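You operate a simulated robot arm through the tools that you are given. There is no shell and no other tool. Be economical: measure what you need, move in short steps, check, and stop when the job is done.

You are at the controls of a simulated two-armed robot. One attempt, no reset.

Task
Hold the pink box, lift its divider tray out and pack the seaweed underneath.
Fine: tray back in, the rice ball on it; the other snack stays on the board.

The check looks at the end state, three seconds after you hand in, the way a careful person would. Anything else that was tipped, shoved, dropped, spilled or broken makes it a failure.

Robot
Two 7-joint arms with two-finger parallel grippers on one trunk, on a base that drives. Base frame: it is fixed to the floor where the robot stands at the start and does not move with it; the origin is under the middle of the robot, x ahead of it, y to its left, z up. Units: mm, degrees, N and s.
The left shoulder is at the start at [70, 163, 1220], the right one opposite. With the tool pointing down near the work surface each hand reaches from about 380 to 880 mm from the robot's upright axis, wherever it stands, measured 20 degrees to its own side. Places, roughly: wooden side counter [600, 100, 900]; inside of the pink box [500, 0, 900]. Payload 3.43 kg a hand.
The tool frame of a hand sits at the grasp point between the pads (the TCP): z along the fingers, y along the line on which they close. The tips reach 34 mm beyond it. The gripper opens to 128 mm. The fingers are 24 mm wide and 12 mm thick; the gripper's body (48 by 130 mm) begins 96 mm behind the TCP.
Orientation is that of the tool frame in the base frame, as a unit quaternion [w, x, y, z]. With the fingers straight down and closing along the base's y, the tool's x points along the base's -x, its y along +y and its z along -z.

Tools
- The arms move only by the tool apply_moves. It takes "left_deltas", "right_deltas" or both (then of equal length, played together; a hand with none holds still); each is a list of rows, each a list of 7 numbers: the shift along the tool's x, y, z in mm, then the turn, a rotation vector about the tool's x, y, z in rad, then the closure, from 0 (fully open) to 1 (shut). In form: [[tx, ty, tz, rx, ry, rz, hand], ...]. A call has 1 to 8 rows; each row is the pose to reach, as a shift and turn from the pose commanded when the call began, along the tool's axes at that moment. A row lasts 0.2 s, in which the tool goes at most 50 mm and 8.6 degrees; a call with a longer step from one row to the next is refused whole, and so is a gripper value outside its range. Where a pose cannot be reached the arm comes as near as it can. A force on the tool above 40 N (or 10 N above the force at the start of the call, whichever is more), or a blocked arm, ends the call early, and 0.2 s more pass. The fingers move at their own pace (about 153 mm/s each) and stop on an object; they squeeze with about 40 N. The grip force told is the motor's: it shows also when the fingers shut on nothing. Time passes only in rows, and 0.2 s behind the last, so rows that repeat a pose let the fingers close. The reply holds the time, the measured pose of the TCP, the force on the tool along the base axes, the opening and the grip force, in the units named above and with some noise, and new pictures: "pictures" is both (left out), scene, wrist or none (wrist: the cameras of the hands that moved).
- Cameras (640 x 400 px; columns grow to the right, rows downward): "scene" is now at [135.9, 17.8, 1452.7]; the picture's right is [0.17, -0.98, -0.00], its down [-0.61, -0.11, -0.79] and it looks along [0.78, 0.14, -0.61] (base axes); focal length 253 px, centre (320, 200). "left" rides on the left gripper at [76, 11, -160] in its tool frame; the picture's right is [-0.15, 0.99, 0.00], its down [-0.88, -0.13, -0.46] and it looks along [-0.45, -0.07, 0.89] (tool axes); focal length 234 px, centre (320, 200). "right" rides on the right gripper at [76, -11, -160] in its tool frame; the picture's right is [0.15, 0.99, 0.00], its down [-0.88, 0.13, -0.46] and it looks along [-0.45, 0.07, 0.89] (tool axes); focal length 234 px, centre (320, 200). There is no depth. A picture from a camera that has moved, and an enlarged one, comes with that camera's place and axes in the base frame and with its lens. The place of the scene camera against the robot may be out by one fixed shift of up to 12 mm in any direction.
- lift_body(by): slides the trunk up (or, below 0, down) by that many mm; the arms and the scene camera ride with it, the base frame stays. It gives what a move gives, with no picture.
- drive_base(legs): drives the robot by 1 to 6 legs, each [ahead, left, turn to the left] in mm, mm and degrees, along the robot's own axes; the way and the turn of a leg run together, so that a leg with both is an arc; at most 1500 mm and 180 degrees a leg. The arms and the cameras ride along, it lands a little off, and it stops where it bumps. It gives what a move gives, and a new picture of the scene camera.
- head_to(pan, tilt): turns the head with the scene camera to pan (to the left, within 86 degrees either way) and tilt (down, from -29 to 69), counted from straight ahead of the robot. It gives what a move gives, and a new picture of the scene camera.
- enlarge(camera, box): a new picture of the part [left, top, right, bottom] of that camera's present view, enlarged. No time passes.
- job_done(): hands the job in; it is judged then, once.

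Go step by step. Nothing tells you exact positions but the pictures and the camera data: compare them with the known pose of the tool, close in by small moves and look again before you grip or let go. The budget is 120 turns and 170 pictures, counting those below and the enlarged ones. Unless the task says otherwise, let go and move clear before handing in, and close with one line.

The tools are called after ">>>" by a JSON object that holds its "method" and its "body". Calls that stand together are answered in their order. apply_moves: Moves the arms, as the interface text tells. Its arguments: {"type":"object","properties":{"left_deltas":{"type":"array","items":{"type":"array","items":{"type":"number"}}},"right_deltas":{"type":"array","items":{"type":"array","items":{"type":"number"}}},"pictures":{"type":"string","enum":["both","scene","wrist","none"]}},"required":[]} The other tools are called the same way: lift_body (by) slides the trunk up or down; drive_base (legs) drives the base; head_to (pan, tilt) turns the head that bears the scene camera; enlarge (camera, box) takes an enlarged picture of a part of a camera's view; job_done () hands the job in.

At the start:

```text
t: 0.0
left_position: [644.3, 216.1, 1161.1]
left_tool_rot: [-0.001, -0.001, 1.0, 0.0]
left_contact_force: [-0.2, 0.1, 0.6]
left_width: 128.1
left_gripper_force: 0.1
right_position: [563.3, -211.7, 1242.7]
right_tool_rot: [0.0, 0.0, 1.0, -0.001]
right_contact_force: [-0.5, 0.8, -0.2]
right_width: 128.1
right_gripper_force: 0.0
trunk travel left (down, up): [-700.0, 240.0]
robot x, y, heading: [-2.0, -2.4, -0.3]
head pan, tilt: [10.0, 37.9]
```

scene: 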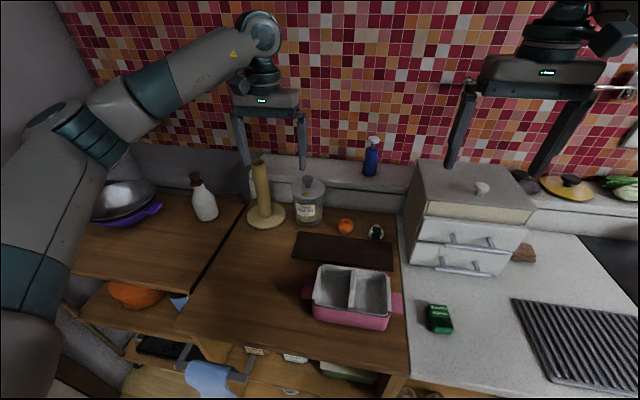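
right: 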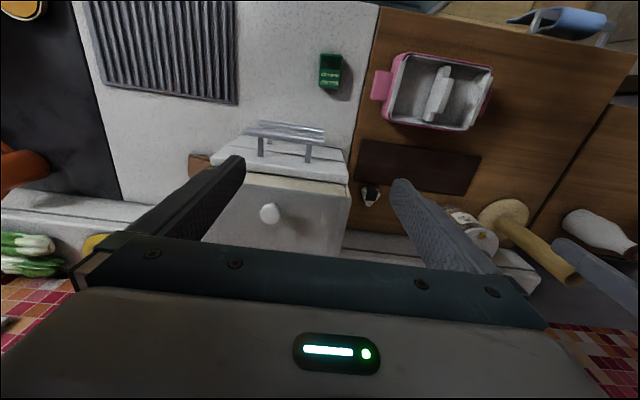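
left: 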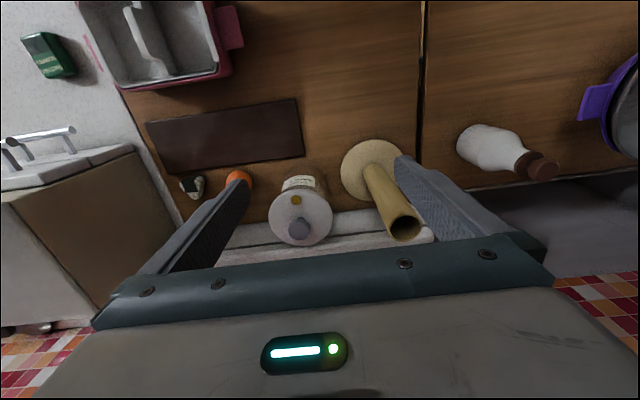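

I see the pink box with a grey divider tray, a dark board with snacks behind it, and a green pack (likely seaweed) on the right counter. I'll enlarge for detail.

>>> {"method": "enlarge", "body": {"camera": "scene", "box": [280, 200, 480, 340]}}

>>> {"method": "enlarge", "body": {"camera": "right", "box": [300, 30, 520, 220]}}

```text
2.86 times, centred on (380, 270) of scene
camera zoom: at [135.9, 17.8, 1452.7], right [0.17, -0.98, 0.0], down [-0.61, -0.11, -0.79], along [0.78, 0.14, -0.61], focal length 724 px, centre (149, 0)
```

zoom: 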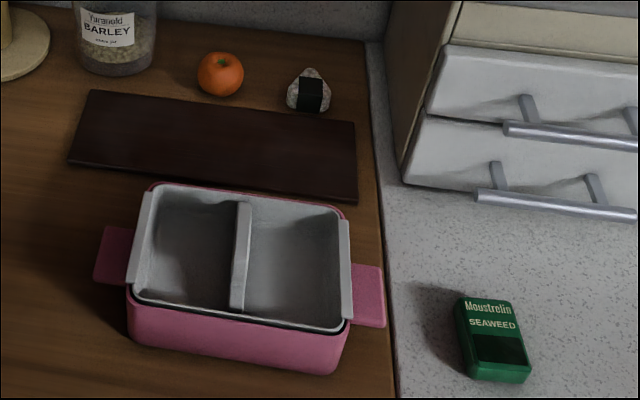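

```text
2.11 times, centred on (410, 125) of right
camera zoom: at [487.4, -223.7, 1402.4], right [-0.15, 0.99, 0.0], down [0.88, 0.13, 0.46], along [0.45, 0.07, -0.89], focal length 493 px, centre (130, 358)
```

zoom: 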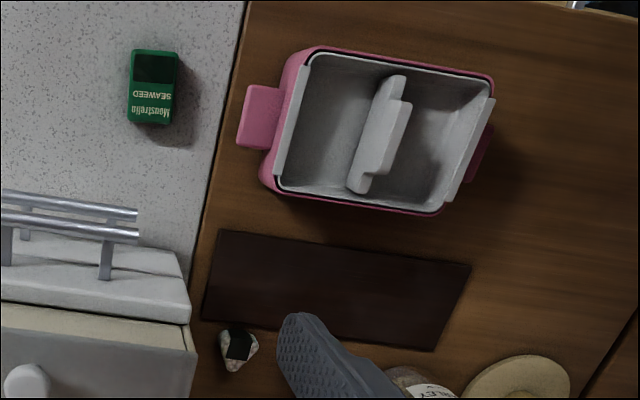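

The snacks stand behind the dark slab. I take the box centre to be near (490, 0), the tray rim at z≈930, the seaweed near (470, -170). I'll bring the right hand over the box for a close look.

>>> {"method": "apply_moves", "body": {"right_deltas": [[17, 30, 19, 0, 0, 0, 0], [34, 60, 38, 0, 0, 0, 0], [51, 90, 57, 0, 0, 0, 0], [68, 120, 76, 0, 0, 0, 0], [83, 152, 93, 0, 0, 0, 0], [83, 152, 93, 0, 0, 0, 0]], "pictures": "both"}}

>>> {"method": "head_to", "body": {"pan": 0, "tilt": 55}}

```text
t: 1.4
left_position: [644.7, 216.4, 1160.7]
left_tool_rot: [0.0, 0.0, 1.0, 0.001]
left_contact_force: [-0.4, 0.8, 0.1]
left_width: 127.6
left_gripper_force: 0.1
right_position: [477.7, -60.7, 1148.6]
right_tool_rot: [0.0, 0.001, 1.0, 0.001]
right_contact_force: [-0.5, 0.0, 0.8]
right_width: 127.8
right_gripper_force: 0.0
trunk travel left (down, up): [-700.0, 240.0]
robot x, y, heading: [-3.2, -1.8, -0.1]
head pan, tilt: [10.0, 37.9]
camera scene: at [135.7, 16.7, 1452.7], right [0.17, -0.98, 0.0], down [-0.61, -0.11, -0.79], along [0.78, 0.14, -0.61], focal length 253 px, centre (320, 200)
camera right: at [401.5, -73.6, 1307.7], right [-0.15, 0.99, 0.0], down [0.88, 0.13, 0.46], along [0.45, 0.07, -0.89], focal length 234 px, centre (320, 200)
```

scene: 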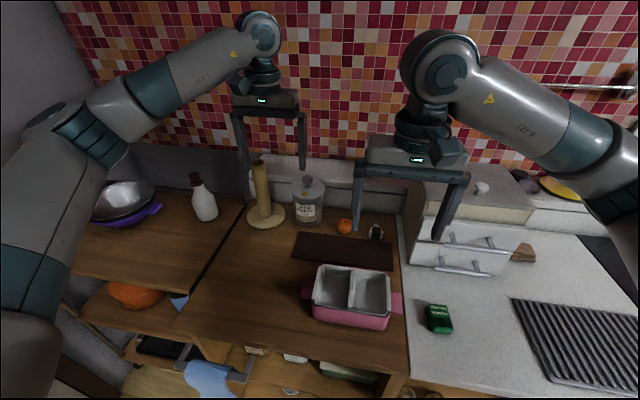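
right: 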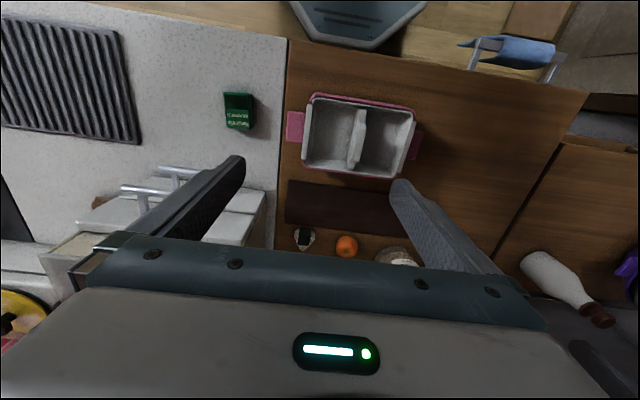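

```text
t: 2.2
left_position: [644.1, 216.4, 1160.4]
left_tool_rot: [0.0, 0.0, 1.0, 0.0]
left_contact_force: [0.0, -0.5, 0.2]
left_width: 128.2
left_gripper_force: 0.1
right_position: [477.5, -60.5, 1148.2]
right_tool_rot: [0.0, 0.0, 1.0, 0.0]
right_contact_force: [-0.2, 0.5, 0.1]
right_width: 128.2
right_gripper_force: 0.1
trunk travel left (down, up): [-700.0, 240.0]
robot x, y, heading: [1.7, -0.5, 0.1]
head pan, tilt: [0.0, 55.0]
camera scene: at [123.0, 3.1, 1428.9], right [0.0, -1.0, 0.0], down [-0.82, 0.0, -0.57], along [0.57, 0.0, -0.82], focal length 253 px, centre (320, 200)
```

scene: 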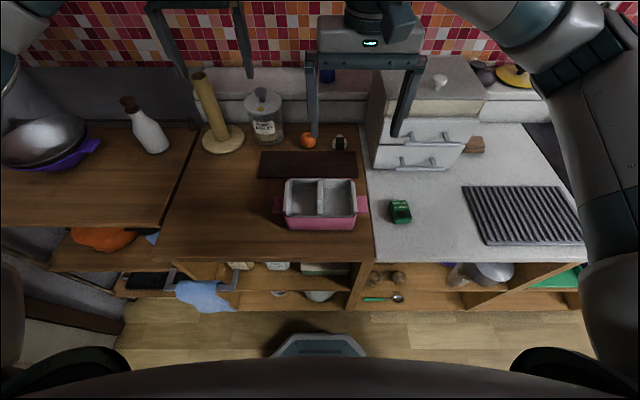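

>>> {"method": "enlarge", "body": {"camera": "scene", "box": [250, 120, 426, 240]}}

>>> {"method": "enlarge", "body": {"camera": "right", "box": [210, 75, 450, 265]}}

```text
3.33 times, centred on (338, 180) of scene
camera zoom: at [123.0, 3.1, 1428.9], right [0.0, -1.0, 0.0], down [-0.82, 0.0, -0.57], along [0.57, 0.0, -0.82], focal length 844 px, centre (260, 267)
```

zoom: 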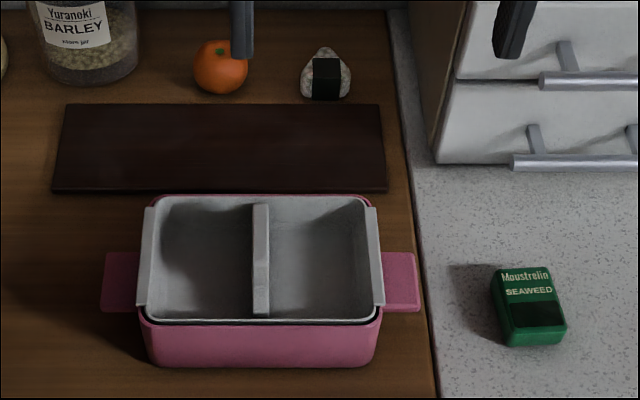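

```text
2.11 times, centred on (330, 170) of right
camera zoom: at [402.0, -72.6, 1307.8], right [-0.15, 0.99, 0.0], down [0.88, 0.13, 0.46], along [0.45, 0.07, -0.89], focal length 493 px, centre (299, 263)
```

zoom: 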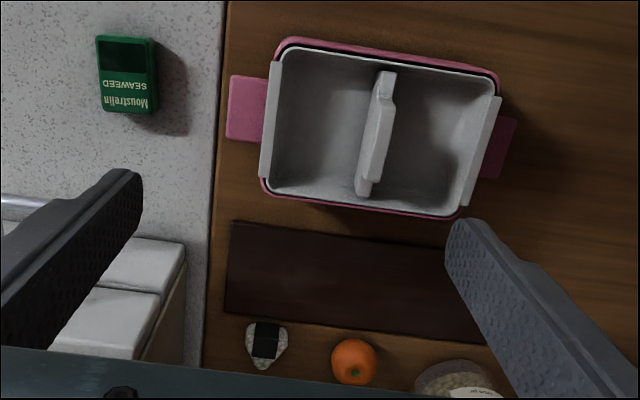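

The box is square to my axes, centred near (480, 0), with flat horizontal handles (z≈900) at y≈±100. The left hand will hold the left handle by its edges (closing along x, leaning outward). First I turn it above that spot and move the right hand aside.

>>> {"method": "apply_moves", "body": {"left_deltas": [[20, -6, 7, 0, 0, 0.148, 0], [41, -12, 15, 0, 0, 0.296, 0], [61, -18, 22, 0, 0, 0.444, 0], [82, -24, 30, 0, 0, 0.592, 0], [103, -30, 38, 0, 0, 0.74, 0], [123, -36, 45, 0, 0, 0.888, 0], [144, -41, 52, 0, 0, 1.036, 0], [164, -46, 60, 0, 0, 1.184, 0]], "right_deltas": [[0, -10, 0, 0, 0, 0, 0], [0, -20, 0, 0, 0, 0, 0], [0, -30, 0, 0, 0, 0, 0], [0, -40, 0, 0, 0, 0, 0], [0, -50, 0, 0, 0, 0, 0], [0, -60, 0, 0, 0, 0, 0], [0, -70, 0, 0, 0, 0, 0], [0, -80, 0, 0, 0, 0, 0]], "pictures": "none"}}

>>> {"method": "apply_moves", "body": {"left_deltas": [[0, 0, 0, 0, 0, 0.13, 0], [0, 0, 0, 0, 0, 0.26, 0], [0, 0, 0, 0, 0, 0.387, 0], [0, 0, 0, 0, 0, 0.387, 0]], "pictures": "wrist"}}

```text
t: 4.0
left_position: [481.4, 170.1, 1101.7]
left_tool_rot: [0.0, 0.559, 0.829, 0.0]
left_contact_force: [0.5, -0.2, 0.2]
left_width: 128.3
left_gripper_force: 0.0
right_position: [479.2, -139.7, 1148.1]
right_tool_rot: [0.0, 0.0, 1.0, 0.0]
right_contact_force: [0.8, -0.6, -0.1]
right_width: 128.0
right_gripper_force: 0.2
trunk travel left (down, up): [-700.0, 240.0]
robot x, y, heading: [-3.1, 0.0, 0.1]
head pan, tilt: [0.0, 55.0]
```

```text
t: 5.0
left_position: [435.6, 146.6, 1103.6]
left_tool_rot: [0.0, 0.707, 0.707, 0.0]
left_contact_force: [0.1, 0.7, -0.8]
left_width: 128.1
left_gripper_force: 0.0
left hand out of reach, approached as far as the arm can: row 2, 3, 4
right_position: [480.7, -138.1, 1149.4]
right_tool_rot: [0.0, 0.0, 1.0, 0.0]
right_contact_force: [-0.2, 0.5, -0.5]
right_width: 128.1
right_gripper_force: 0.1
trunk travel left (down, up): [-700.0, 240.0]
robot x, y, heading: [-1.7, -1.6, 0.1]
head pan, tilt: [0.0, 55.0]
camera left: at [447.9, 222.2, 1263.0], right [0.99, -0.15, 0.0], down [-0.13, -0.88, 0.46], along [-0.07, -0.45, -0.89], focal length 234 px, centre (320, 200)
```

left: 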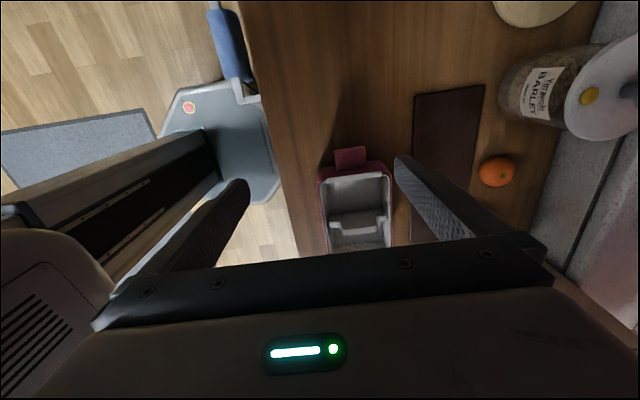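

The turn is reached but the arm is at a limit there (position slid to 436,147). I'll see whether the outward lean and a lower height free it.

>>> {"method": "apply_moves", "body": {"left_deltas": [[0, 0, 15, 0, -0.12, 0, 0], [0, 0, 30, 0, -0.24, 0, 0], [0, 0, 45, 0, -0.349, 0, 0], [0, 0, 45, 0, -0.349, 0, 0]], "pictures": "scene"}}

```text
t: 6.0
left_position: [408.2, 125.1, 1080.1]
left_tool_rot: [0.123, 0.694, 0.699, -0.124]
left_contact_force: [0.4, 0.5, -0.3]
left_width: 127.9
left_gripper_force: 0.0
left hand out of reach, approached as far as the arm can: row 1, 2, 3, 4
right_position: [480.6, -139.7, 1149.3]
right_tool_rot: [0.0, 0.0, 1.0, -0.001]
right_contact_force: [0.4, -0.3, 0.0]
right_width: 128.2
right_gripper_force: 0.0
trunk travel left (down, up): [-700.0, 240.0]
robot x, y, heading: [0.7, -2.3, 0.0]
head pan, tilt: [0.0, 55.0]
camera scene: at [123.1, 2.7, 1428.9], right [0.0, -1.0, 0.0], down [-0.82, 0.0, -0.57], along [0.57, 0.0, -0.82], focal length 253 px, centre (320, 200)
```

scene: 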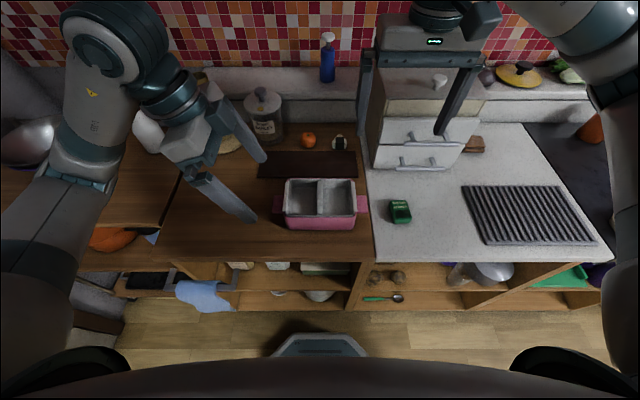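

That direction is limited; I'll try the opposite turn (−90°) for the left hand instead.

>>> {"method": "apply_moves", "body": {"left_deltas": [[0, 0, -15, 0, 0.12, 0, 0], [0, 0, -30, 0, 0.24, 0, 0], [0, 0, -45, 0, 0.349, 0, 0]], "pictures": "none"}}

>>> {"method": "apply_moves", "body": {"left_deltas": [[0, 0, 0, 0, 0, -0.148, 0], [0, 0, 0, 0, 0, -0.296, 0], [0, 0, 0, 0, 0, -0.444, 0], [0, 0, 0, 0, 0, -0.592, 0], [0, 0, 0, 0, 0, -0.74, 0], [0, 0, 0, 0, 0, -0.888, 0], [0, 0, 0, 0, 0, -1.036, 0], [0, 0, 0, 0, 0, -1.184, 0]], "pictures": "none"}}

>>> {"method": "apply_moves", "body": {"left_deltas": [[0, 0, 0, 0, 0, -0.148, 0], [0, 0, 0, 0, 0, -0.296, 0], [0, 0, 0, 0, 0, -0.444, 0], [0, 0, 0, 0, 0, -0.592, 0], [0, 0, 0, 0, 0, -0.74, 0], [0, 0, 0, 0, 0, -0.888, 0], [0, 0, 0, 0, 0, -1.036, 0], [0, 0, 0, 0, 0, -1.184, 0]], "pictures": "none"}}

>>> {"method": "apply_moves", "body": {"left_deltas": [[0, 0, 0, 0, 0, -0.148, 0], [0, 0, 0, 0, 0, -0.296, 0], [0, 0, 0, 0, 0, -0.444, 0], [0, 0, 0, 0, 0, -0.592, 0], [0, 0, 0, 0, 0, -0.74, 0], [0, 0, 0, 0, 0, -0.774, 0]], "pictures": "both"}}

```text
t: 6.8
left_position: [407.4, 137.1, 1121.8]
left_tool_rot: [-0.001, 0.707, 0.707, 0.001]
left_contact_force: [-0.1, -1.4, -0.5]
left_width: 128.0
left_gripper_force: 0.1
right_position: [478.4, -138.4, 1149.1]
right_tool_rot: [0.0, 0.0, 1.0, 0.0]
right_contact_force: [0.7, -0.8, -0.4]
right_width: 127.9
right_gripper_force: 0.0
trunk travel left (down, up): [-700.0, 240.0]
robot x, y, heading: [0.7, -1.4, -0.1]
head pan, tilt: [0.0, 55.0]
```

```text
t: 8.6
left_position: [408.0, 140.1, 1121.4]
left_tool_rot: [0.0, 0.192, 0.981, 0.0]
left_contact_force: [-1.2, -0.3, 0.2]
left_width: 128.0
left_gripper_force: 0.1
right_position: [479.1, -139.5, 1148.9]
right_tool_rot: [0.0, 0.0, 1.0, 0.0]
right_contact_force: [-0.2, 0.2, -1.1]
right_width: 127.8
right_gripper_force: 0.1
trunk travel left (down, up): [-700.0, 240.0]
robot x, y, heading: [1.3, 4.3, -0.0]
head pan, tilt: [0.0, 55.0]
```

```text
t: 10.4
left_position: [407.1, 139.9, 1121.3]
left_tool_rot: [0.0, -0.389, 0.921, 0.0]
left_contact_force: [-0.2, 0.8, 0.4]
left_width: 127.9
left_gripper_force: 0.2
right_position: [480.2, -137.3, 1148.6]
right_tool_rot: [0.001, 0.0, 1.0, 0.0]
right_contact_force: [-0.1, 0.9, 0.8]
right_width: 127.9
right_gripper_force: 0.1
trunk travel left (down, up): [-700.0, 240.0]
robot x, y, heading: [0.3, -2.3, -0.4]
head pan, tilt: [0.0, 55.0]
```

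```text
t: 11.8
left_position: [408.0, 140.3, 1121.8]
left_tool_rot: [0.0, 0.708, -0.707, 0.0]
left_contact_force: [0.3, 0.7, 0.1]
left_width: 127.8
left_gripper_force: 0.0
right_position: [479.9, -139.7, 1149.3]
right_tool_rot: [0.0, -0.001, 1.0, 0.0]
right_contact_force: [0.5, 0.7, -0.7]
right_width: 128.1
right_gripper_force: 0.1
trunk travel left (down, up): [-700.0, 240.0]
robot x, y, heading: [-0.0, -2.2, 0.0]
head pan, tilt: [0.0, 55.0]
camera scene: at [122.9, 2.8, 1428.8], right [0.0, -1.0, 0.0], down [-0.82, 0.0, -0.57], along [0.57, 0.0, -0.82], focal length 253 px, centre (320, 200)
camera left: at [396.5, 63.3, 1281.1], right [-0.99, 0.14, 0.0], down [0.13, 0.88, 0.46], along [0.07, 0.45, -0.89], focal length 234 px, centre (320, 200)
```

scene: 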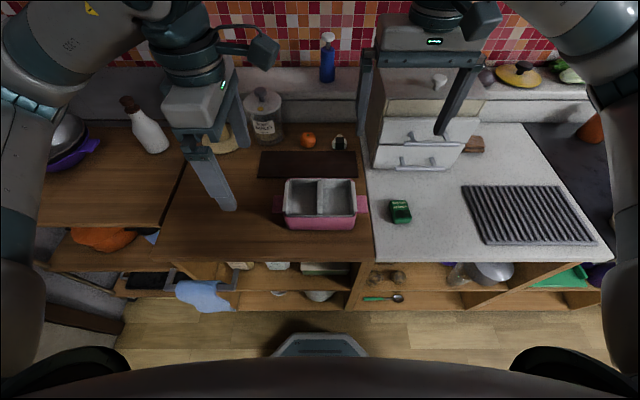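
left: 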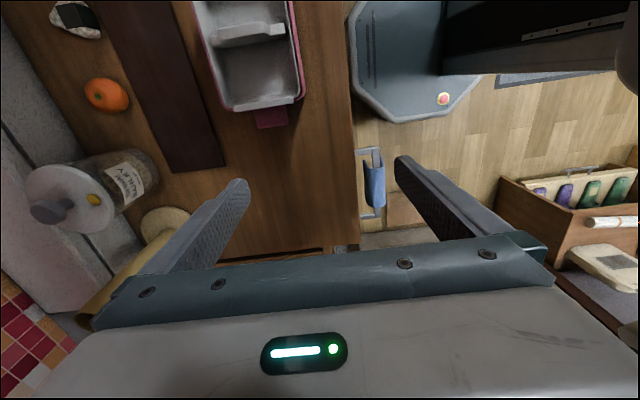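

The −90° turn works freely, and the left handle measures x 455–506, y up to ~116. Now I lean the left hand outward 20° and bring it above the handle.

>>> {"method": "apply_moves", "body": {"left_deltas": [[1, -15, 24, 0, 0.07, 0, 0], [2, -29, 48, 0, 0.14, 0, 0], [3, -44, 72, 0, 0.21, 0, 0], [4, -58, 96, 0, 0.28, 0, 0], [5, -72.5, 121, 0, 0.349, 0, 0], [5, -72.5, 121, 0, 0.349, 0, 0]], "pictures": "both"}}

```text
t: 13.2
left_position: [480.7, 133.3, 1000.8]
left_tool_rot: [-0.122, -0.696, 0.697, -0.123]
left_contact_force: [0.2, 0.2, -0.4]
left_width: 127.9
left_gripper_force: 0.0
right_position: [479.7, -139.4, 1148.7]
right_tool_rot: [0.0, -0.001, 1.0, 0.001]
right_contact_force: [-0.7, -0.7, -0.2]
right_width: 127.9
right_gripper_force: 0.0
trunk travel left (down, up): [-700.0, 240.0]
robot x, y, heading: [-0.2, -0.9, -0.0]
head pan, tilt: [0.0, 55.0]
camera scene: at [122.7, 2.3, 1428.9], right [0.0, -1.0, 0.0], down [-0.82, 0.0, -0.57], along [0.57, 0.0, -0.82], focal length 253 px, centre (320, 200)
camera left: at [469.5, 117.3, 1175.5], right [-0.99, 0.14, -0.05], down [0.13, 0.98, 0.13], along [0.07, 0.12, -0.99], focal length 234 px, centre (320, 200)
```

scene: 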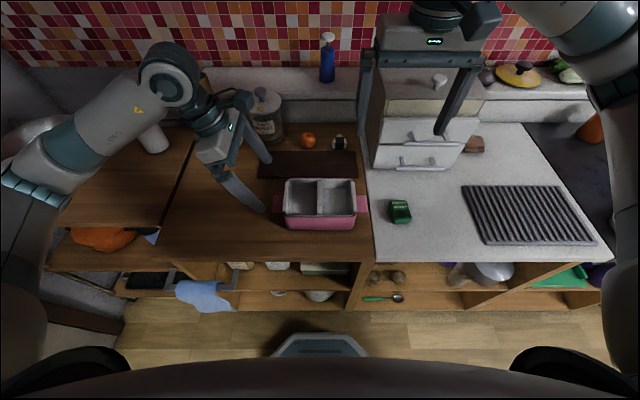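
left: 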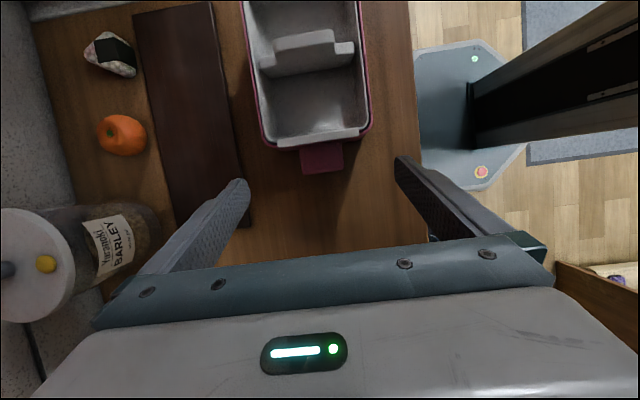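

Handle centre is confirmed at x≈480.6, outer edge y≈116. I lower the left hand onto it and check before closing.

>>> {"method": "apply_moves", "body": {"left_deltas": [[-2, 0, 23, 0, 0, 0, 0], [-3, 0, 46, 0, 0, 0, 0], [-5, 0, 69, 0, 0, 0, 0], [-6.6, 0, 92, 0, 0, 0, 0], [-6.6, 0, 92, 0, 0, 0, 0]], "pictures": "both"}}

```text
t: 14.4
left_position: [480.2, 108.3, 912.8]
left_tool_rot: [0.123, 0.696, -0.696, 0.123]
left_contact_force: [0.7, 0.1, -0.1]
left_width: 127.9
left_gripper_force: 0.2
right_position: [480.4, -138.8, 1149.7]
right_tool_rot: [0.001, 0.0, 1.0, -0.001]
right_contact_force: [-0.9, -0.4, 0.0]
right_width: 127.9
right_gripper_force: 0.1
trunk travel left (down, up): [-700.0, 240.0]
robot x, y, heading: [-0.3, 5.8, -0.1]
head pan, tilt: [0.0, 55.0]
camera scene: at [122.7, 2.9, 1428.9], right [0.0, -1.0, 0.0], down [-0.82, 0.0, -0.57], along [0.57, 0.0, -0.82], focal length 253 px, centre (320, 200)
camera left: at [469.1, 91.0, 1087.5], right [-0.99, 0.14, -0.05], down [0.13, 0.98, 0.13], along [0.07, 0.12, -0.99], focal length 234 px, centre (320, 200)
```

scene: 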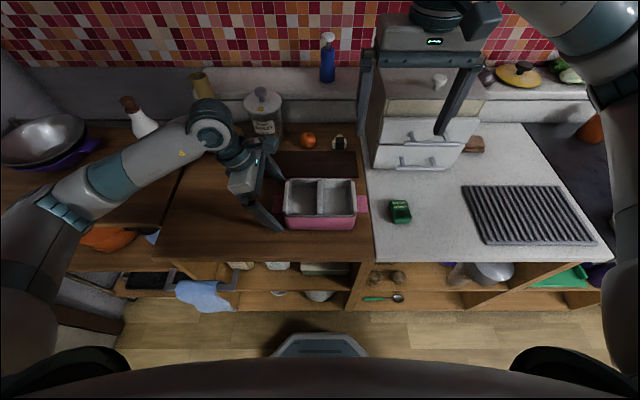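
left: 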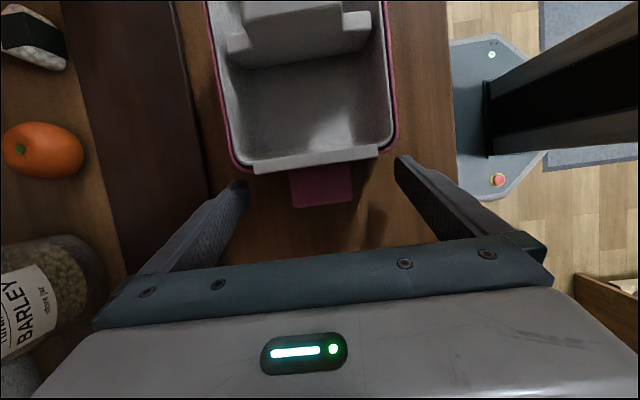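

The fingers straddle the handle well. Closing the left hand.

>>> {"method": "apply_moves", "body": {"left_deltas": [[0, 0, 0, 0, 0, 0, 0.4], [0, 0, 0, 0, 0, 0, 0.6], [0, 0, 0, 0, 0, 0, 0.8], [0, 0, 0, 0, 0, 0, 1], [0, 0, 0, 0, 0, 0, 1]], "pictures": "wrist"}}

```text
t: 15.6
left_position: [479.6, 107.5, 913.2]
left_tool_rot: [-0.122, -0.696, 0.697, -0.123]
left_contact_force: [-0.5, 0.3, 0.3]
left_width: 51.1
left_gripper_force: 40.0
right_position: [479.2, -140.1, 1149.7]
right_tool_rot: [0.0, -0.001, 1.0, 0.0]
right_contact_force: [0.8, -0.3, 0.4]
right_width: 128.2
right_gripper_force: 0.2
trunk travel left (down, up): [-700.0, 240.0]
robot x, y, heading: [4.3, 2.8, 0.1]
head pan, tilt: [0.0, 55.0]
camera left: at [469.2, 91.0, 1087.7], right [-0.99, 0.14, -0.05], down [0.13, 0.98, 0.13], along [0.07, 0.12, -0.99], focal length 234 px, centre (320, 200)
```

left: 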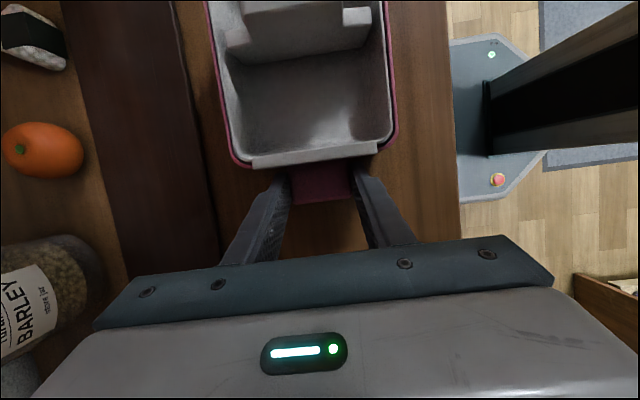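

Held firmly, but the left wrist camera could crowd the right hand over the divider. I re-grip with a 30° outward lean for clearance.

>>> {"method": "apply_moves", "body": {"left_deltas": [[0, 0, 0, 0, 0, 0, 0.35], [0, 0, 0, 0, 0, 0, 0.35], [-3, 0, -3, 0, 0.09, 0, 0.35], [-5.4, 0, -5.7, 0, 0.175, 0, 0.35], [-5.4, 0, -5.7, 0, 0.175, 0, 0.35], [-5.4, 0, -5.7, 0, 0.175, 0, 1], [-5.4, 0, -5.7, 0, 0.175, 0, 1], [-5.4, 0, -5.7, 0, 0.175, 0, 1]], "pictures": "both"}}

>>> {"method": "enlarge", "body": {"camera": "right", "box": [300, 40, 540, 190]}}

```text
t: 17.4
left_position: [480.1, 114.7, 916.6]
left_tool_rot: [-0.183, -0.683, 0.683, -0.183]
left_contact_force: [-0.1, 0.4, 0.7]
left_width: 50.8
left_gripper_force: 40.2
right_position: [480.9, -138.6, 1149.9]
right_tool_rot: [0.0, 0.001, 1.0, 0.0]
right_contact_force: [-0.3, -0.1, -0.5]
right_width: 128.2
right_gripper_force: 0.2
trunk travel left (down, up): [-700.0, 240.0]
robot x, y, heading: [2.4, -2.3, -0.1]
head pan, tilt: [0.0, 55.0]
camera scene: at [122.8, 3.0, 1428.9], right [0.0, -1.0, 0.0], down [-0.82, 0.0, -0.57], along [0.57, 0.0, -0.82], focal length 253 px, centre (320, 200)
camera left: at [469.2, 129.3, 1092.0], right [-0.99, 0.13, -0.07], down [0.13, 0.99, -0.05], along [0.07, -0.06, -1.0], focal length 234 px, centre (320, 200)
```

scene: 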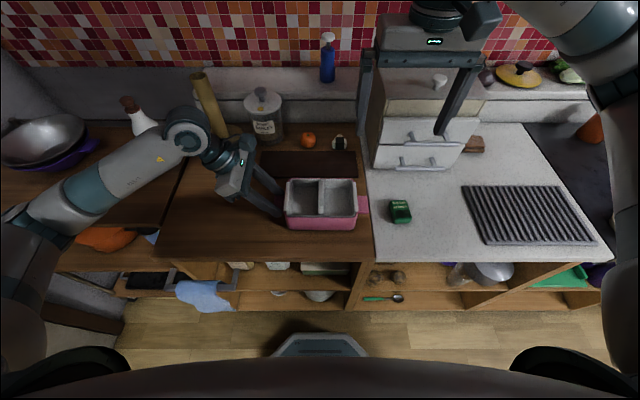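
left: 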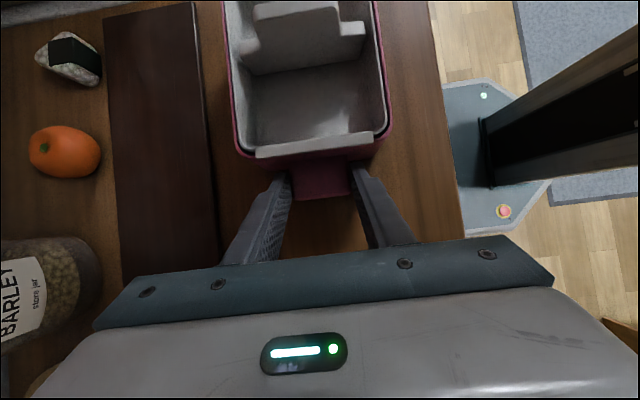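

```text
2.67 times, centred on (420, 115) of right
camera zoom: at [403.8, -151.2, 1308.9], right [-0.15, 0.99, 0.0], down [0.88, 0.13, 0.46], along [0.45, 0.07, -0.89], focal length 624 px, centre (53, 427)
```

zoom: 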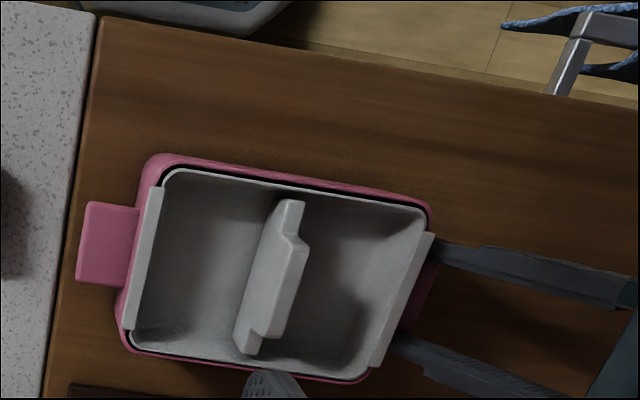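

Left hold is secure with better clearance, and the divider has a raised grip tab in the middle. I bring the right hand above it and look.

>>> {"method": "apply_moves", "body": {"right_deltas": [[0, 35, 15, 0, 0, 0, 0], [0, 70, 30, 0, 0, 0, 0], [0, 105, 50, 0, 0, 0, 0], [0, 137, 80, 0, 0, 0, 0], [0, 137, 110, 0, 0, 0, 0.2], [0, 137, 110, 0, 0, 0, 0.4]], "pictures": "both"}}

>>> {"method": "enlarge", "body": {"camera": "scene", "box": [250, 140, 400, 240]}}

```text
t: 18.8
left_position: [479.9, 115.5, 917.0]
left_tool_rot: [0.183, 0.683, -0.682, 0.184]
left_contact_force: [0.0, -0.7, 1.6]
left_width: 51.3
left_gripper_force: 39.9
right_position: [480.4, -2.1, 1037.6]
right_tool_rot: [-0.001, 0.0, 1.0, 0.001]
right_contact_force: [0.7, 0.2, 0.0]
right_width: 76.8
right_gripper_force: 0.1
trunk travel left (down, up): [-700.0, 240.0]
robot x, y, heading: [1.7, -1.4, 0.0]
head pan, tilt: [0.0, 55.0]
camera scene: at [122.7, 3.3, 1428.8], right [0.0, -1.0, 0.0], down [-0.82, 0.0, -0.57], along [0.57, 0.0, -0.82], focal length 253 px, centre (320, 200)
camera right: at [403.9, -14.4, 1197.8], right [-0.15, 0.99, 0.0], down [0.88, 0.13, 0.46], along [0.45, 0.07, -0.89], focal length 234 px, centre (320, 200)
```

scene: 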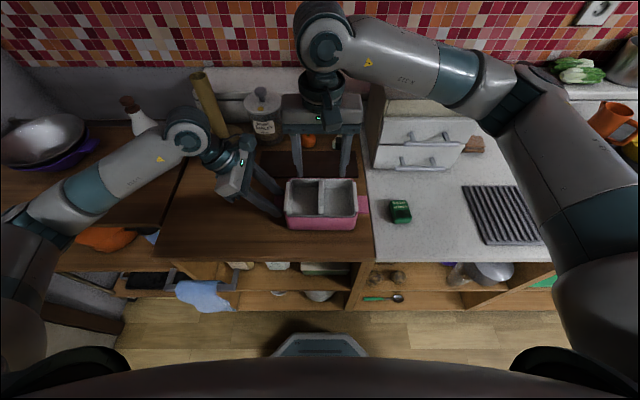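
right: 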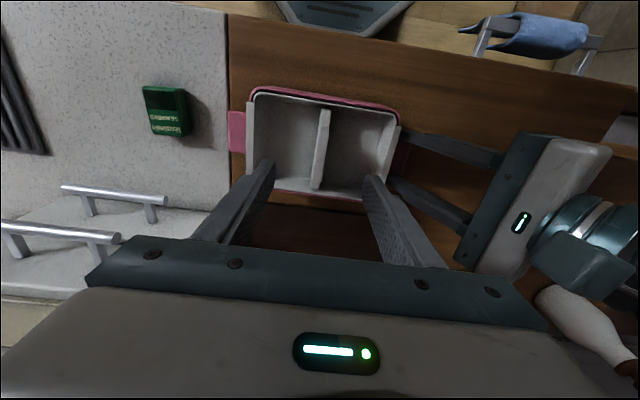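

```text
4.00 times, centred on (325, 190) of scene
camera zoom: at [122.7, 3.3, 1428.8], right [0.0, -1.0, 0.0], down [-0.82, 0.0, -0.57], along [0.57, 0.0, -0.82], focal length 1013 px, centre (300, 240)
```

zoom: 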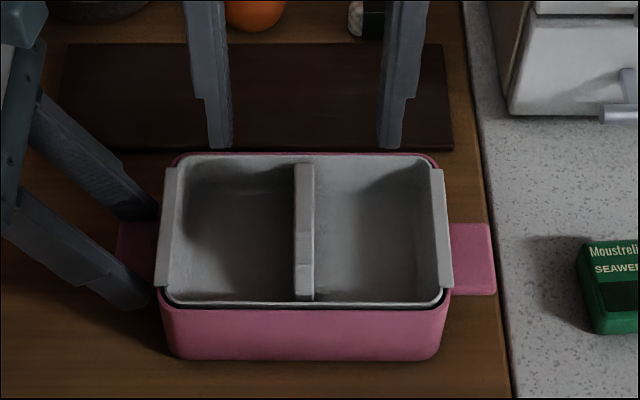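

Fingers line up with the divider at y≈−2. Lowering toward the tab with a half-closed gripper.

>>> {"method": "apply_moves", "body": {"right_deltas": [[0, 0, 30, 0, 0, 0, 0.6], [0, 0, 60, 0, 0, 0, 0.65], [0, 0, 85, 0, 0, 0, 0.65], [0, 0, 85, 0, 0, 0, 0.65]], "pictures": "both"}}

>>> {"method": "enlarge", "body": {"camera": "scene", "box": [250, 140, 400, 240]}}

>>> {"method": "enlarge", "body": {"camera": "left", "box": [200, 0, 440, 160]}}

```text
t: 19.8
left_position: [480.9, 114.7, 917.3]
left_tool_rot: [0.182, 0.684, -0.683, 0.183]
left_contact_force: [0.8, 1.0, 1.6]
left_width: 51.3
left_gripper_force: 39.8
right_position: [478.3, -2.2, 953.9]
right_tool_rot: [0.0, 0.0, 1.0, 0.0]
right_contact_force: [0.2, 0.6, -0.2]
right_width: 44.6
right_gripper_force: 0.0
trunk travel left (down, up): [-700.0, 240.0]
robot x, y, heading: [2.2, -0.8, 0.0]
head pan, tilt: [0.0, 55.0]
camera scene: at [122.7, 3.0, 1428.9], right [0.0, -1.0, 0.0], down [-0.82, 0.0, -0.57], along [0.57, 0.0, -0.82], focal length 253 px, centre (320, 200)
camera right: at [402.5, -14.3, 1113.2], right [-0.15, 0.99, 0.0], down [0.88, 0.13, 0.46], along [0.45, 0.07, -0.89], focal length 234 px, centre (320, 200)
```

scene: 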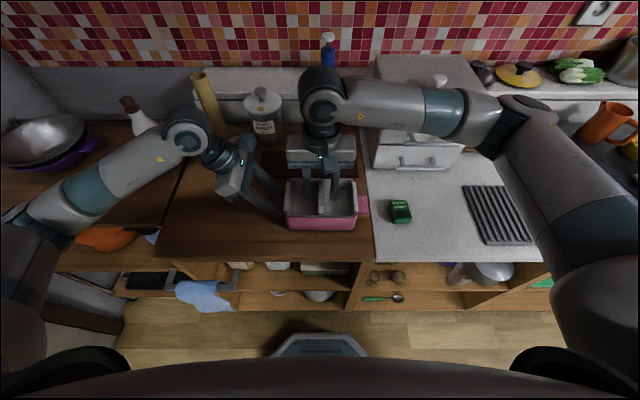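
right: 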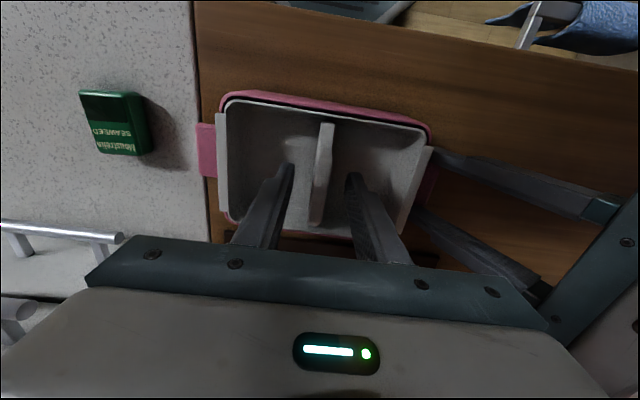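

```text
4.00 times, centred on (325, 190) of scene
camera zoom: at [122.7, 3.0, 1428.9], right [0.0, -1.0, 0.0], down [-0.82, 0.0, -0.57], along [0.57, 0.0, -0.82], focal length 1013 px, centre (300, 240)
```

zoom: 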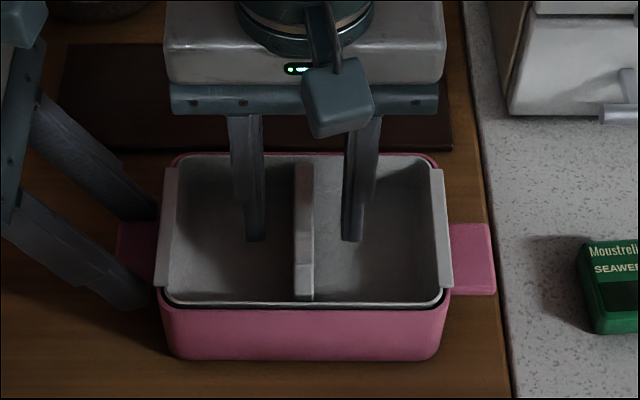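

```text
2.50 times, centred on (320, 80) of left
camera zoom: at [469.2, 129.2, 1091.9], right [-0.99, 0.13, -0.07], down [0.13, 0.99, -0.05], along [0.07, -0.06, -1.0], focal length 585 px, centre (320, 500)
```

zoom: 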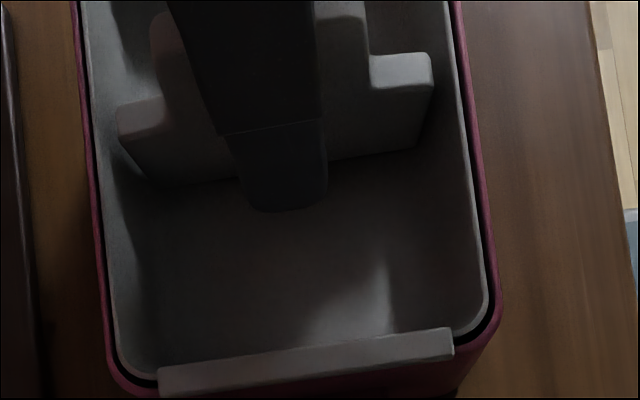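

Fingers straddle the tab symmetrically. Down 10 mm more, then close on the tab.

>>> {"method": "apply_moves", "body": {"right_deltas": [[0, 0, 10, 0, 0, 0, 0.65], [0, 0, 10, 0, 0, 0, 0.8], [0, 0, 10, 0, 0, 0, 1], [0, 0, 10, 0, 0, 0, 1], [0, 0, 10, 0, 0, 0, 1]], "pictures": "wrist"}}

```text
t: 21.0
left_position: [480.2, 115.5, 917.3]
left_tool_rot: [-0.183, -0.683, 0.684, -0.182]
left_contact_force: [-1.3, 0.1, 0.3]
left_width: 51.2
left_gripper_force: 39.9
right_position: [480.5, -2.5, 944.2]
right_tool_rot: [0.0, 0.001, 1.0, 0.0]
right_contact_force: [1.0, 0.6, 0.2]
right_width: 11.2
right_gripper_force: 40.0
trunk travel left (down, up): [-700.0, 240.0]
robot x, y, heading: [1.4, 1.2, 0.2]
head pan, tilt: [0.0, 55.0]
camera right: at [403.4, -14.5, 1103.4], right [-0.15, 0.99, 0.0], down [0.88, 0.13, 0.46], along [0.45, 0.07, -0.89], focal length 234 px, centre (320, 200)
```

right: 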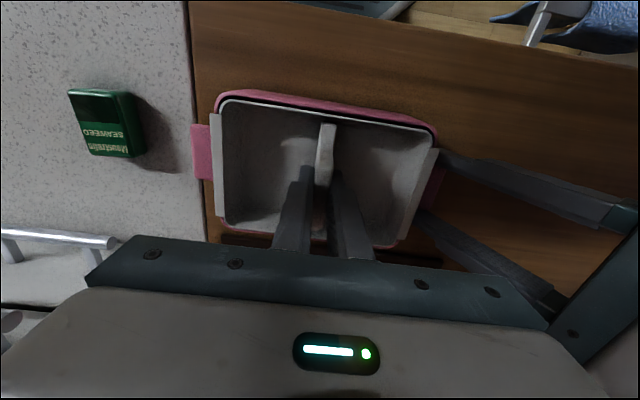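

The tab is gripped (11 mm thick). Lifting straight up slowly.

>>> {"method": "apply_moves", "body": {"right_deltas": [[0, 0, -8, 0, 0, 0, 1], [0, 0, -16, 0, 0, 0, 1], [0, 0, -28, 0, 0, 0, 1], [0, 0, -45, 0, 0, 0, 1], [0, 0, -65, 0, 0, 0, 1], [0, 0, -90, 0, 0, 0, 1], [0, 0, -90, 0, 0, 0, 1]], "pictures": "both"}}

```text
t: 22.6
left_position: [480.3, 115.1, 916.7]
left_tool_rot: [-0.183, -0.683, 0.683, -0.183]
left_contact_force: [0.6, 0.9, 0.3]
left_width: 51.0
left_gripper_force: 40.5
right_position: [480.6, -2.5, 1034.4]
right_tool_rot: [0.0, 0.001, 1.0, 0.0]
right_contact_force: [0.5, -0.3, -1.1]
right_width: 11.1
right_gripper_force: 39.7
trunk travel left (down, up): [-700.0, 240.0]
robot x, y, heading: [0.2, -0.6, 0.6]
head pan, tilt: [0.0, 55.0]
camera scene: at [122.9, 2.9, 1428.8], right [0.0, -1.0, 0.0], down [-0.82, 0.0, -0.57], along [0.57, 0.0, -0.82], focal length 253 px, centre (320, 200)
camera right: at [404.3, -14.5, 1193.9], right [-0.15, 0.99, 0.0], down [0.88, 0.13, 0.46], along [0.45, 0.07, -0.89], focal length 234 px, centre (320, 200)
```

scene: 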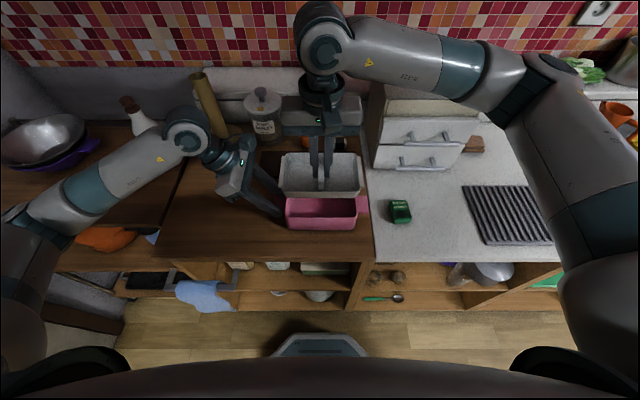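
right: 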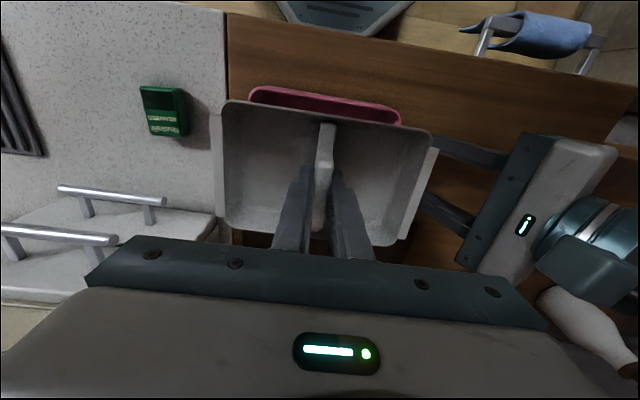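

The tray came free cleanly. Let me look at the tray's depth and the box interior.

>>> {"method": "enlarge", "body": {"camera": "scene", "box": [250, 130, 415, 240]}}

>>> {"method": "enlarge", "body": {"camera": "left", "box": [0, 0, 440, 240]}}

```text
3.64 times, centred on (332, 185) of scene
camera zoom: at [122.9, 2.9, 1428.8], right [0.0, -1.0, 0.0], down [-0.82, 0.0, -0.57], along [0.57, 0.0, -0.82], focal length 921 px, centre (274, 254)
```

zoom: 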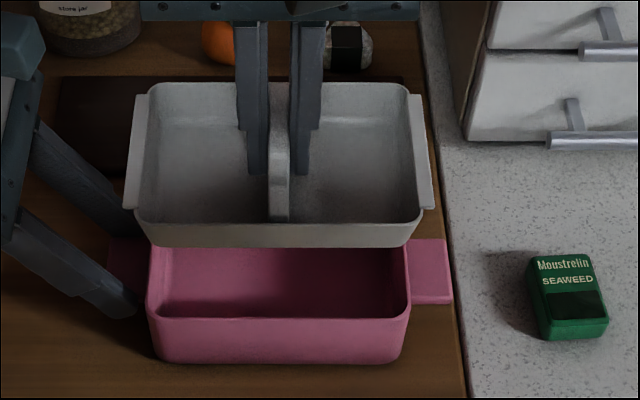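

```text
1.45 times, centred on (220, 120) of left
camera zoom: at [469.3, 129.2, 1091.9], right [-0.99, 0.13, -0.07], down [0.13, 0.99, -0.05], along [0.07, -0.06, -1.0], focal length 341 px, centre (466, 316)
```

zoom: 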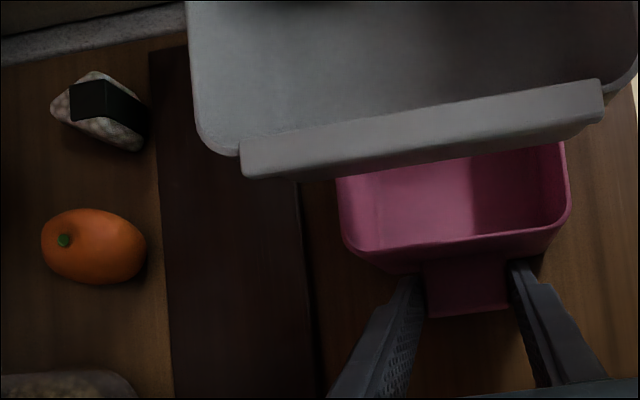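

Tray bottom is ~47 mm below the TCP. I'll park it on the dark slab (x≈596–700), centred at x≈640, clear of the snacks; first move forward at height.

>>> {"method": "apply_moves", "body": {"right_deltas": [[-27, 0, 0, 0, 0, 0, 1], [-54, 0, 0, 0, 0, 0, 1], [-81, 0, 0, 0, 0, 0, 1], [-108, 0, 0, 0, 0, 0, 1], [-135, 0, 0, 0, 0, 0, 1], [-160, 0, 0, 0, 0, 0, 1], [-160, 0, 30, 0, 0, 0, 1], [-160, 0, 50, 0, 0, 0, 1]], "pictures": "both"}}

>>> {"method": "enlarge", "body": {"camera": "scene", "box": [240, 40, 480, 240]}}

>>> {"method": "enlarge", "body": {"camera": "left", "box": [0, 0, 440, 240]}}

```text
t: 24.4
left_position: [480.7, 115.4, 916.2]
left_tool_rot: [0.183, 0.683, -0.683, 0.183]
left_contact_force: [-0.1, 0.2, -0.1]
left_width: 50.9
left_gripper_force: 39.4
right_position: [641.9, -3.4, 983.0]
right_tool_rot: [0.0, 0.0, 1.0, 0.0]
right_contact_force: [0.2, 0.7, -0.1]
right_width: 11.3
right_gripper_force: 39.6
trunk travel left (down, up): [-700.0, 240.0]
robot x, y, heading: [-4.1, -0.5, 0.2]
head pan, tilt: [0.0, 55.0]
camera scene: at [123.0, 2.8, 1428.9], right [0.0, -1.0, 0.0], down [-0.82, 0.0, -0.57], along [0.57, 0.0, -0.82], focal length 253 px, centre (320, 200)
camera right: at [565.4, -15.7, 1142.9], right [-0.15, 0.99, 0.0], down [0.88, 0.13, 0.46], along [0.45, 0.07, -0.89], focal length 234 px, centre (320, 200)
```

scene: 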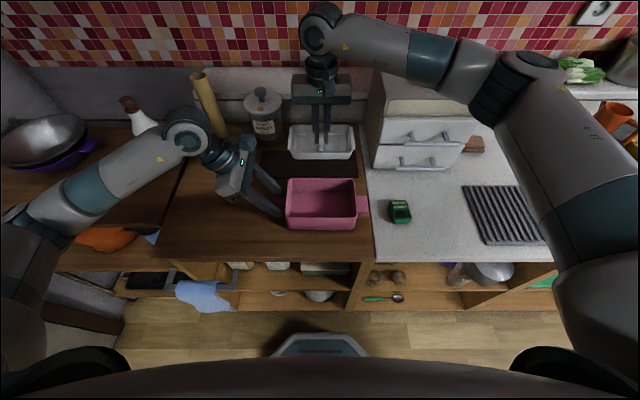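
right: 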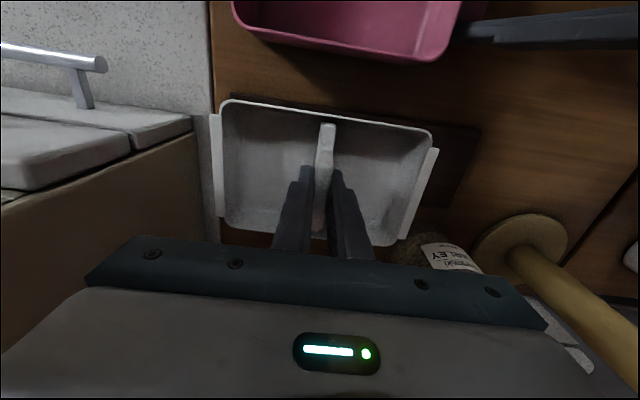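

```text
2.00 times, centred on (360, 140) of scene
camera zoom: at [123.0, 2.8, 1428.9], right [0.0, -1.0, 0.0], down [-0.82, 0.0, -0.57], along [0.57, 0.0, -0.82], focal length 507 px, centre (240, 320)
```

zoom: 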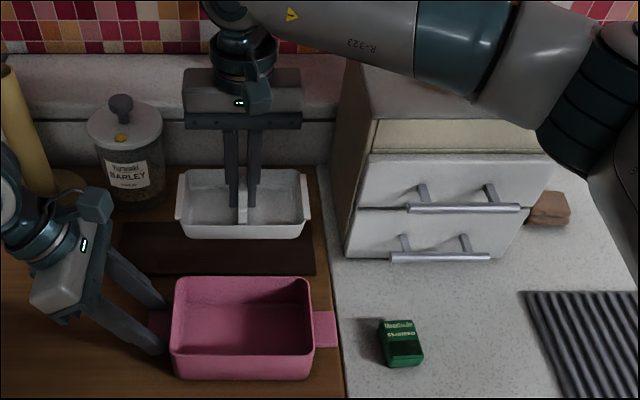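

```text
1.45 times, centred on (220, 120) of left
camera zoom: at [469.4, 129.1, 1091.9], right [-0.99, 0.13, -0.07], down [0.13, 0.99, -0.05], along [0.07, -0.06, -1.0], focal length 341 px, centre (466, 316)
```

zoom: 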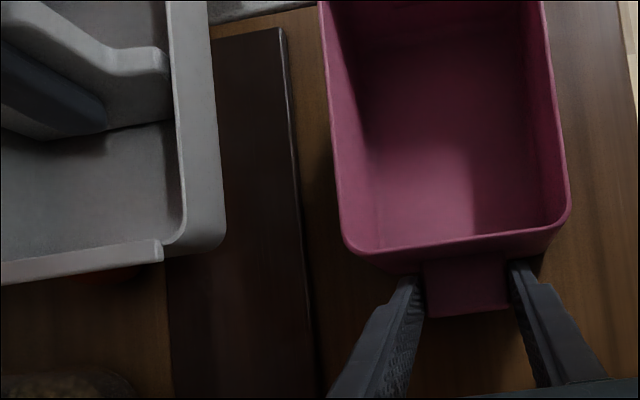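

The tray's far edge (x≈699) would come too near the snacks, so I pull back to x≈624 and lower to just above the slab.

>>> {"method": "apply_moves", "body": {"right_deltas": [[18, 0, 0, 0, 0, 0, 1], [18, 0, 18, 0, 0, 0, 1], [18, 0, 36, 0, 0, 0, 1], [18, 0, 52, 0, 0, 0, 1], [18, 0, 52, 0, 0, 0, 1]], "pictures": "both"}}

>>> {"method": "enlarge", "body": {"camera": "left", "box": [0, 0, 320, 200]}}

>>> {"method": "enlarge", "body": {"camera": "scene", "box": [240, 80, 432, 200]}}

```text
t: 25.6
left_position: [481.9, 115.2, 916.7]
left_tool_rot: [-0.183, -0.683, 0.683, -0.183]
left_contact_force: [-0.3, 0.4, 0.5]
left_width: 51.2
left_gripper_force: 39.7
right_position: [622.9, -3.0, 932.0]
right_tool_rot: [0.0, 0.0, 1.0, 0.0]
right_contact_force: [0.1, 0.2, 0.0]
right_width: 11.4
right_gripper_force: 40.3
trunk travel left (down, up): [-700.0, 240.0]
robot x, y, heading: [0.1, 1.6, 0.1]
head pan, tilt: [0.0, 55.0]
camera scene: at [122.8, 2.9, 1428.8], right [0.0, -1.0, 0.0], down [-0.82, 0.0, -0.57], along [0.57, 0.0, -0.82], focal length 253 px, centre (320, 200)
camera right: at [546.5, -13.9, 1091.9], right [-0.15, 0.99, 0.0], down [0.88, 0.13, 0.46], along [0.45, 0.07, -0.89], focal length 234 px, centre (320, 200)
```

scene: 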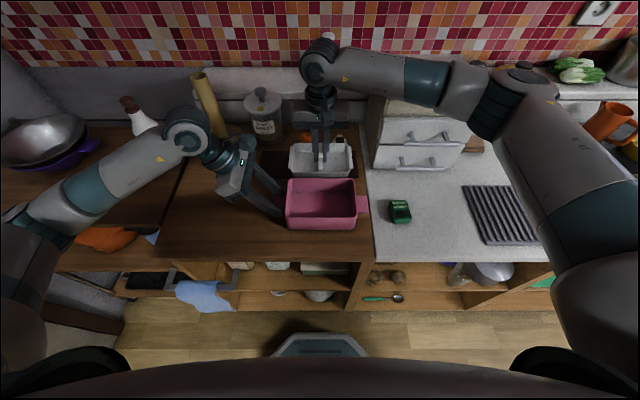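
right: 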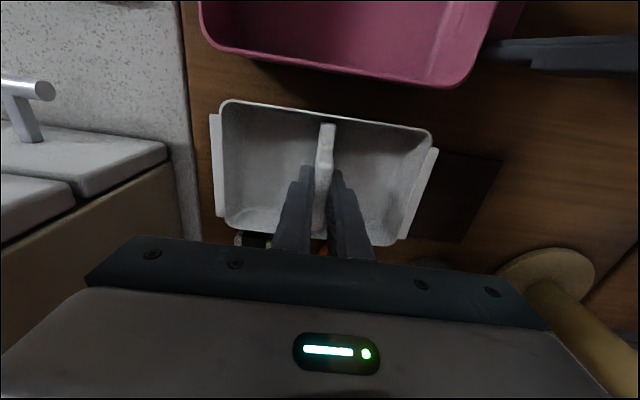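

```text
2.00 times, centred on (160, 100) of left
camera zoom: at [469.3, 129.1, 1091.9], right [-0.99, 0.13, -0.07], down [0.13, 0.99, -0.05], along [0.07, -0.06, -1.0], focal length 468 px, centre (640, 400)
```

zoom: 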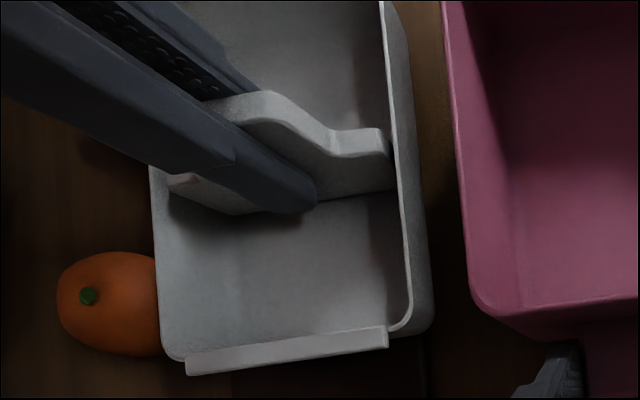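

```text
3.33 times, centred on (336, 140) of scene
camera zoom: at [122.8, 2.9, 1428.8], right [0.0, -1.0, 0.0], down [-0.82, 0.0, -0.57], along [0.57, 0.0, -0.82], focal length 844 px, centre (267, 400)
```

zoom: 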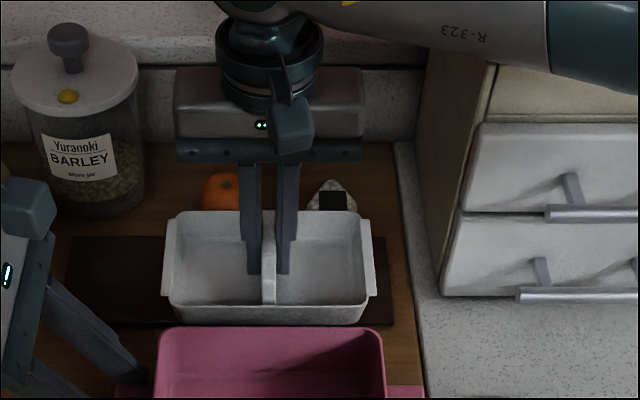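

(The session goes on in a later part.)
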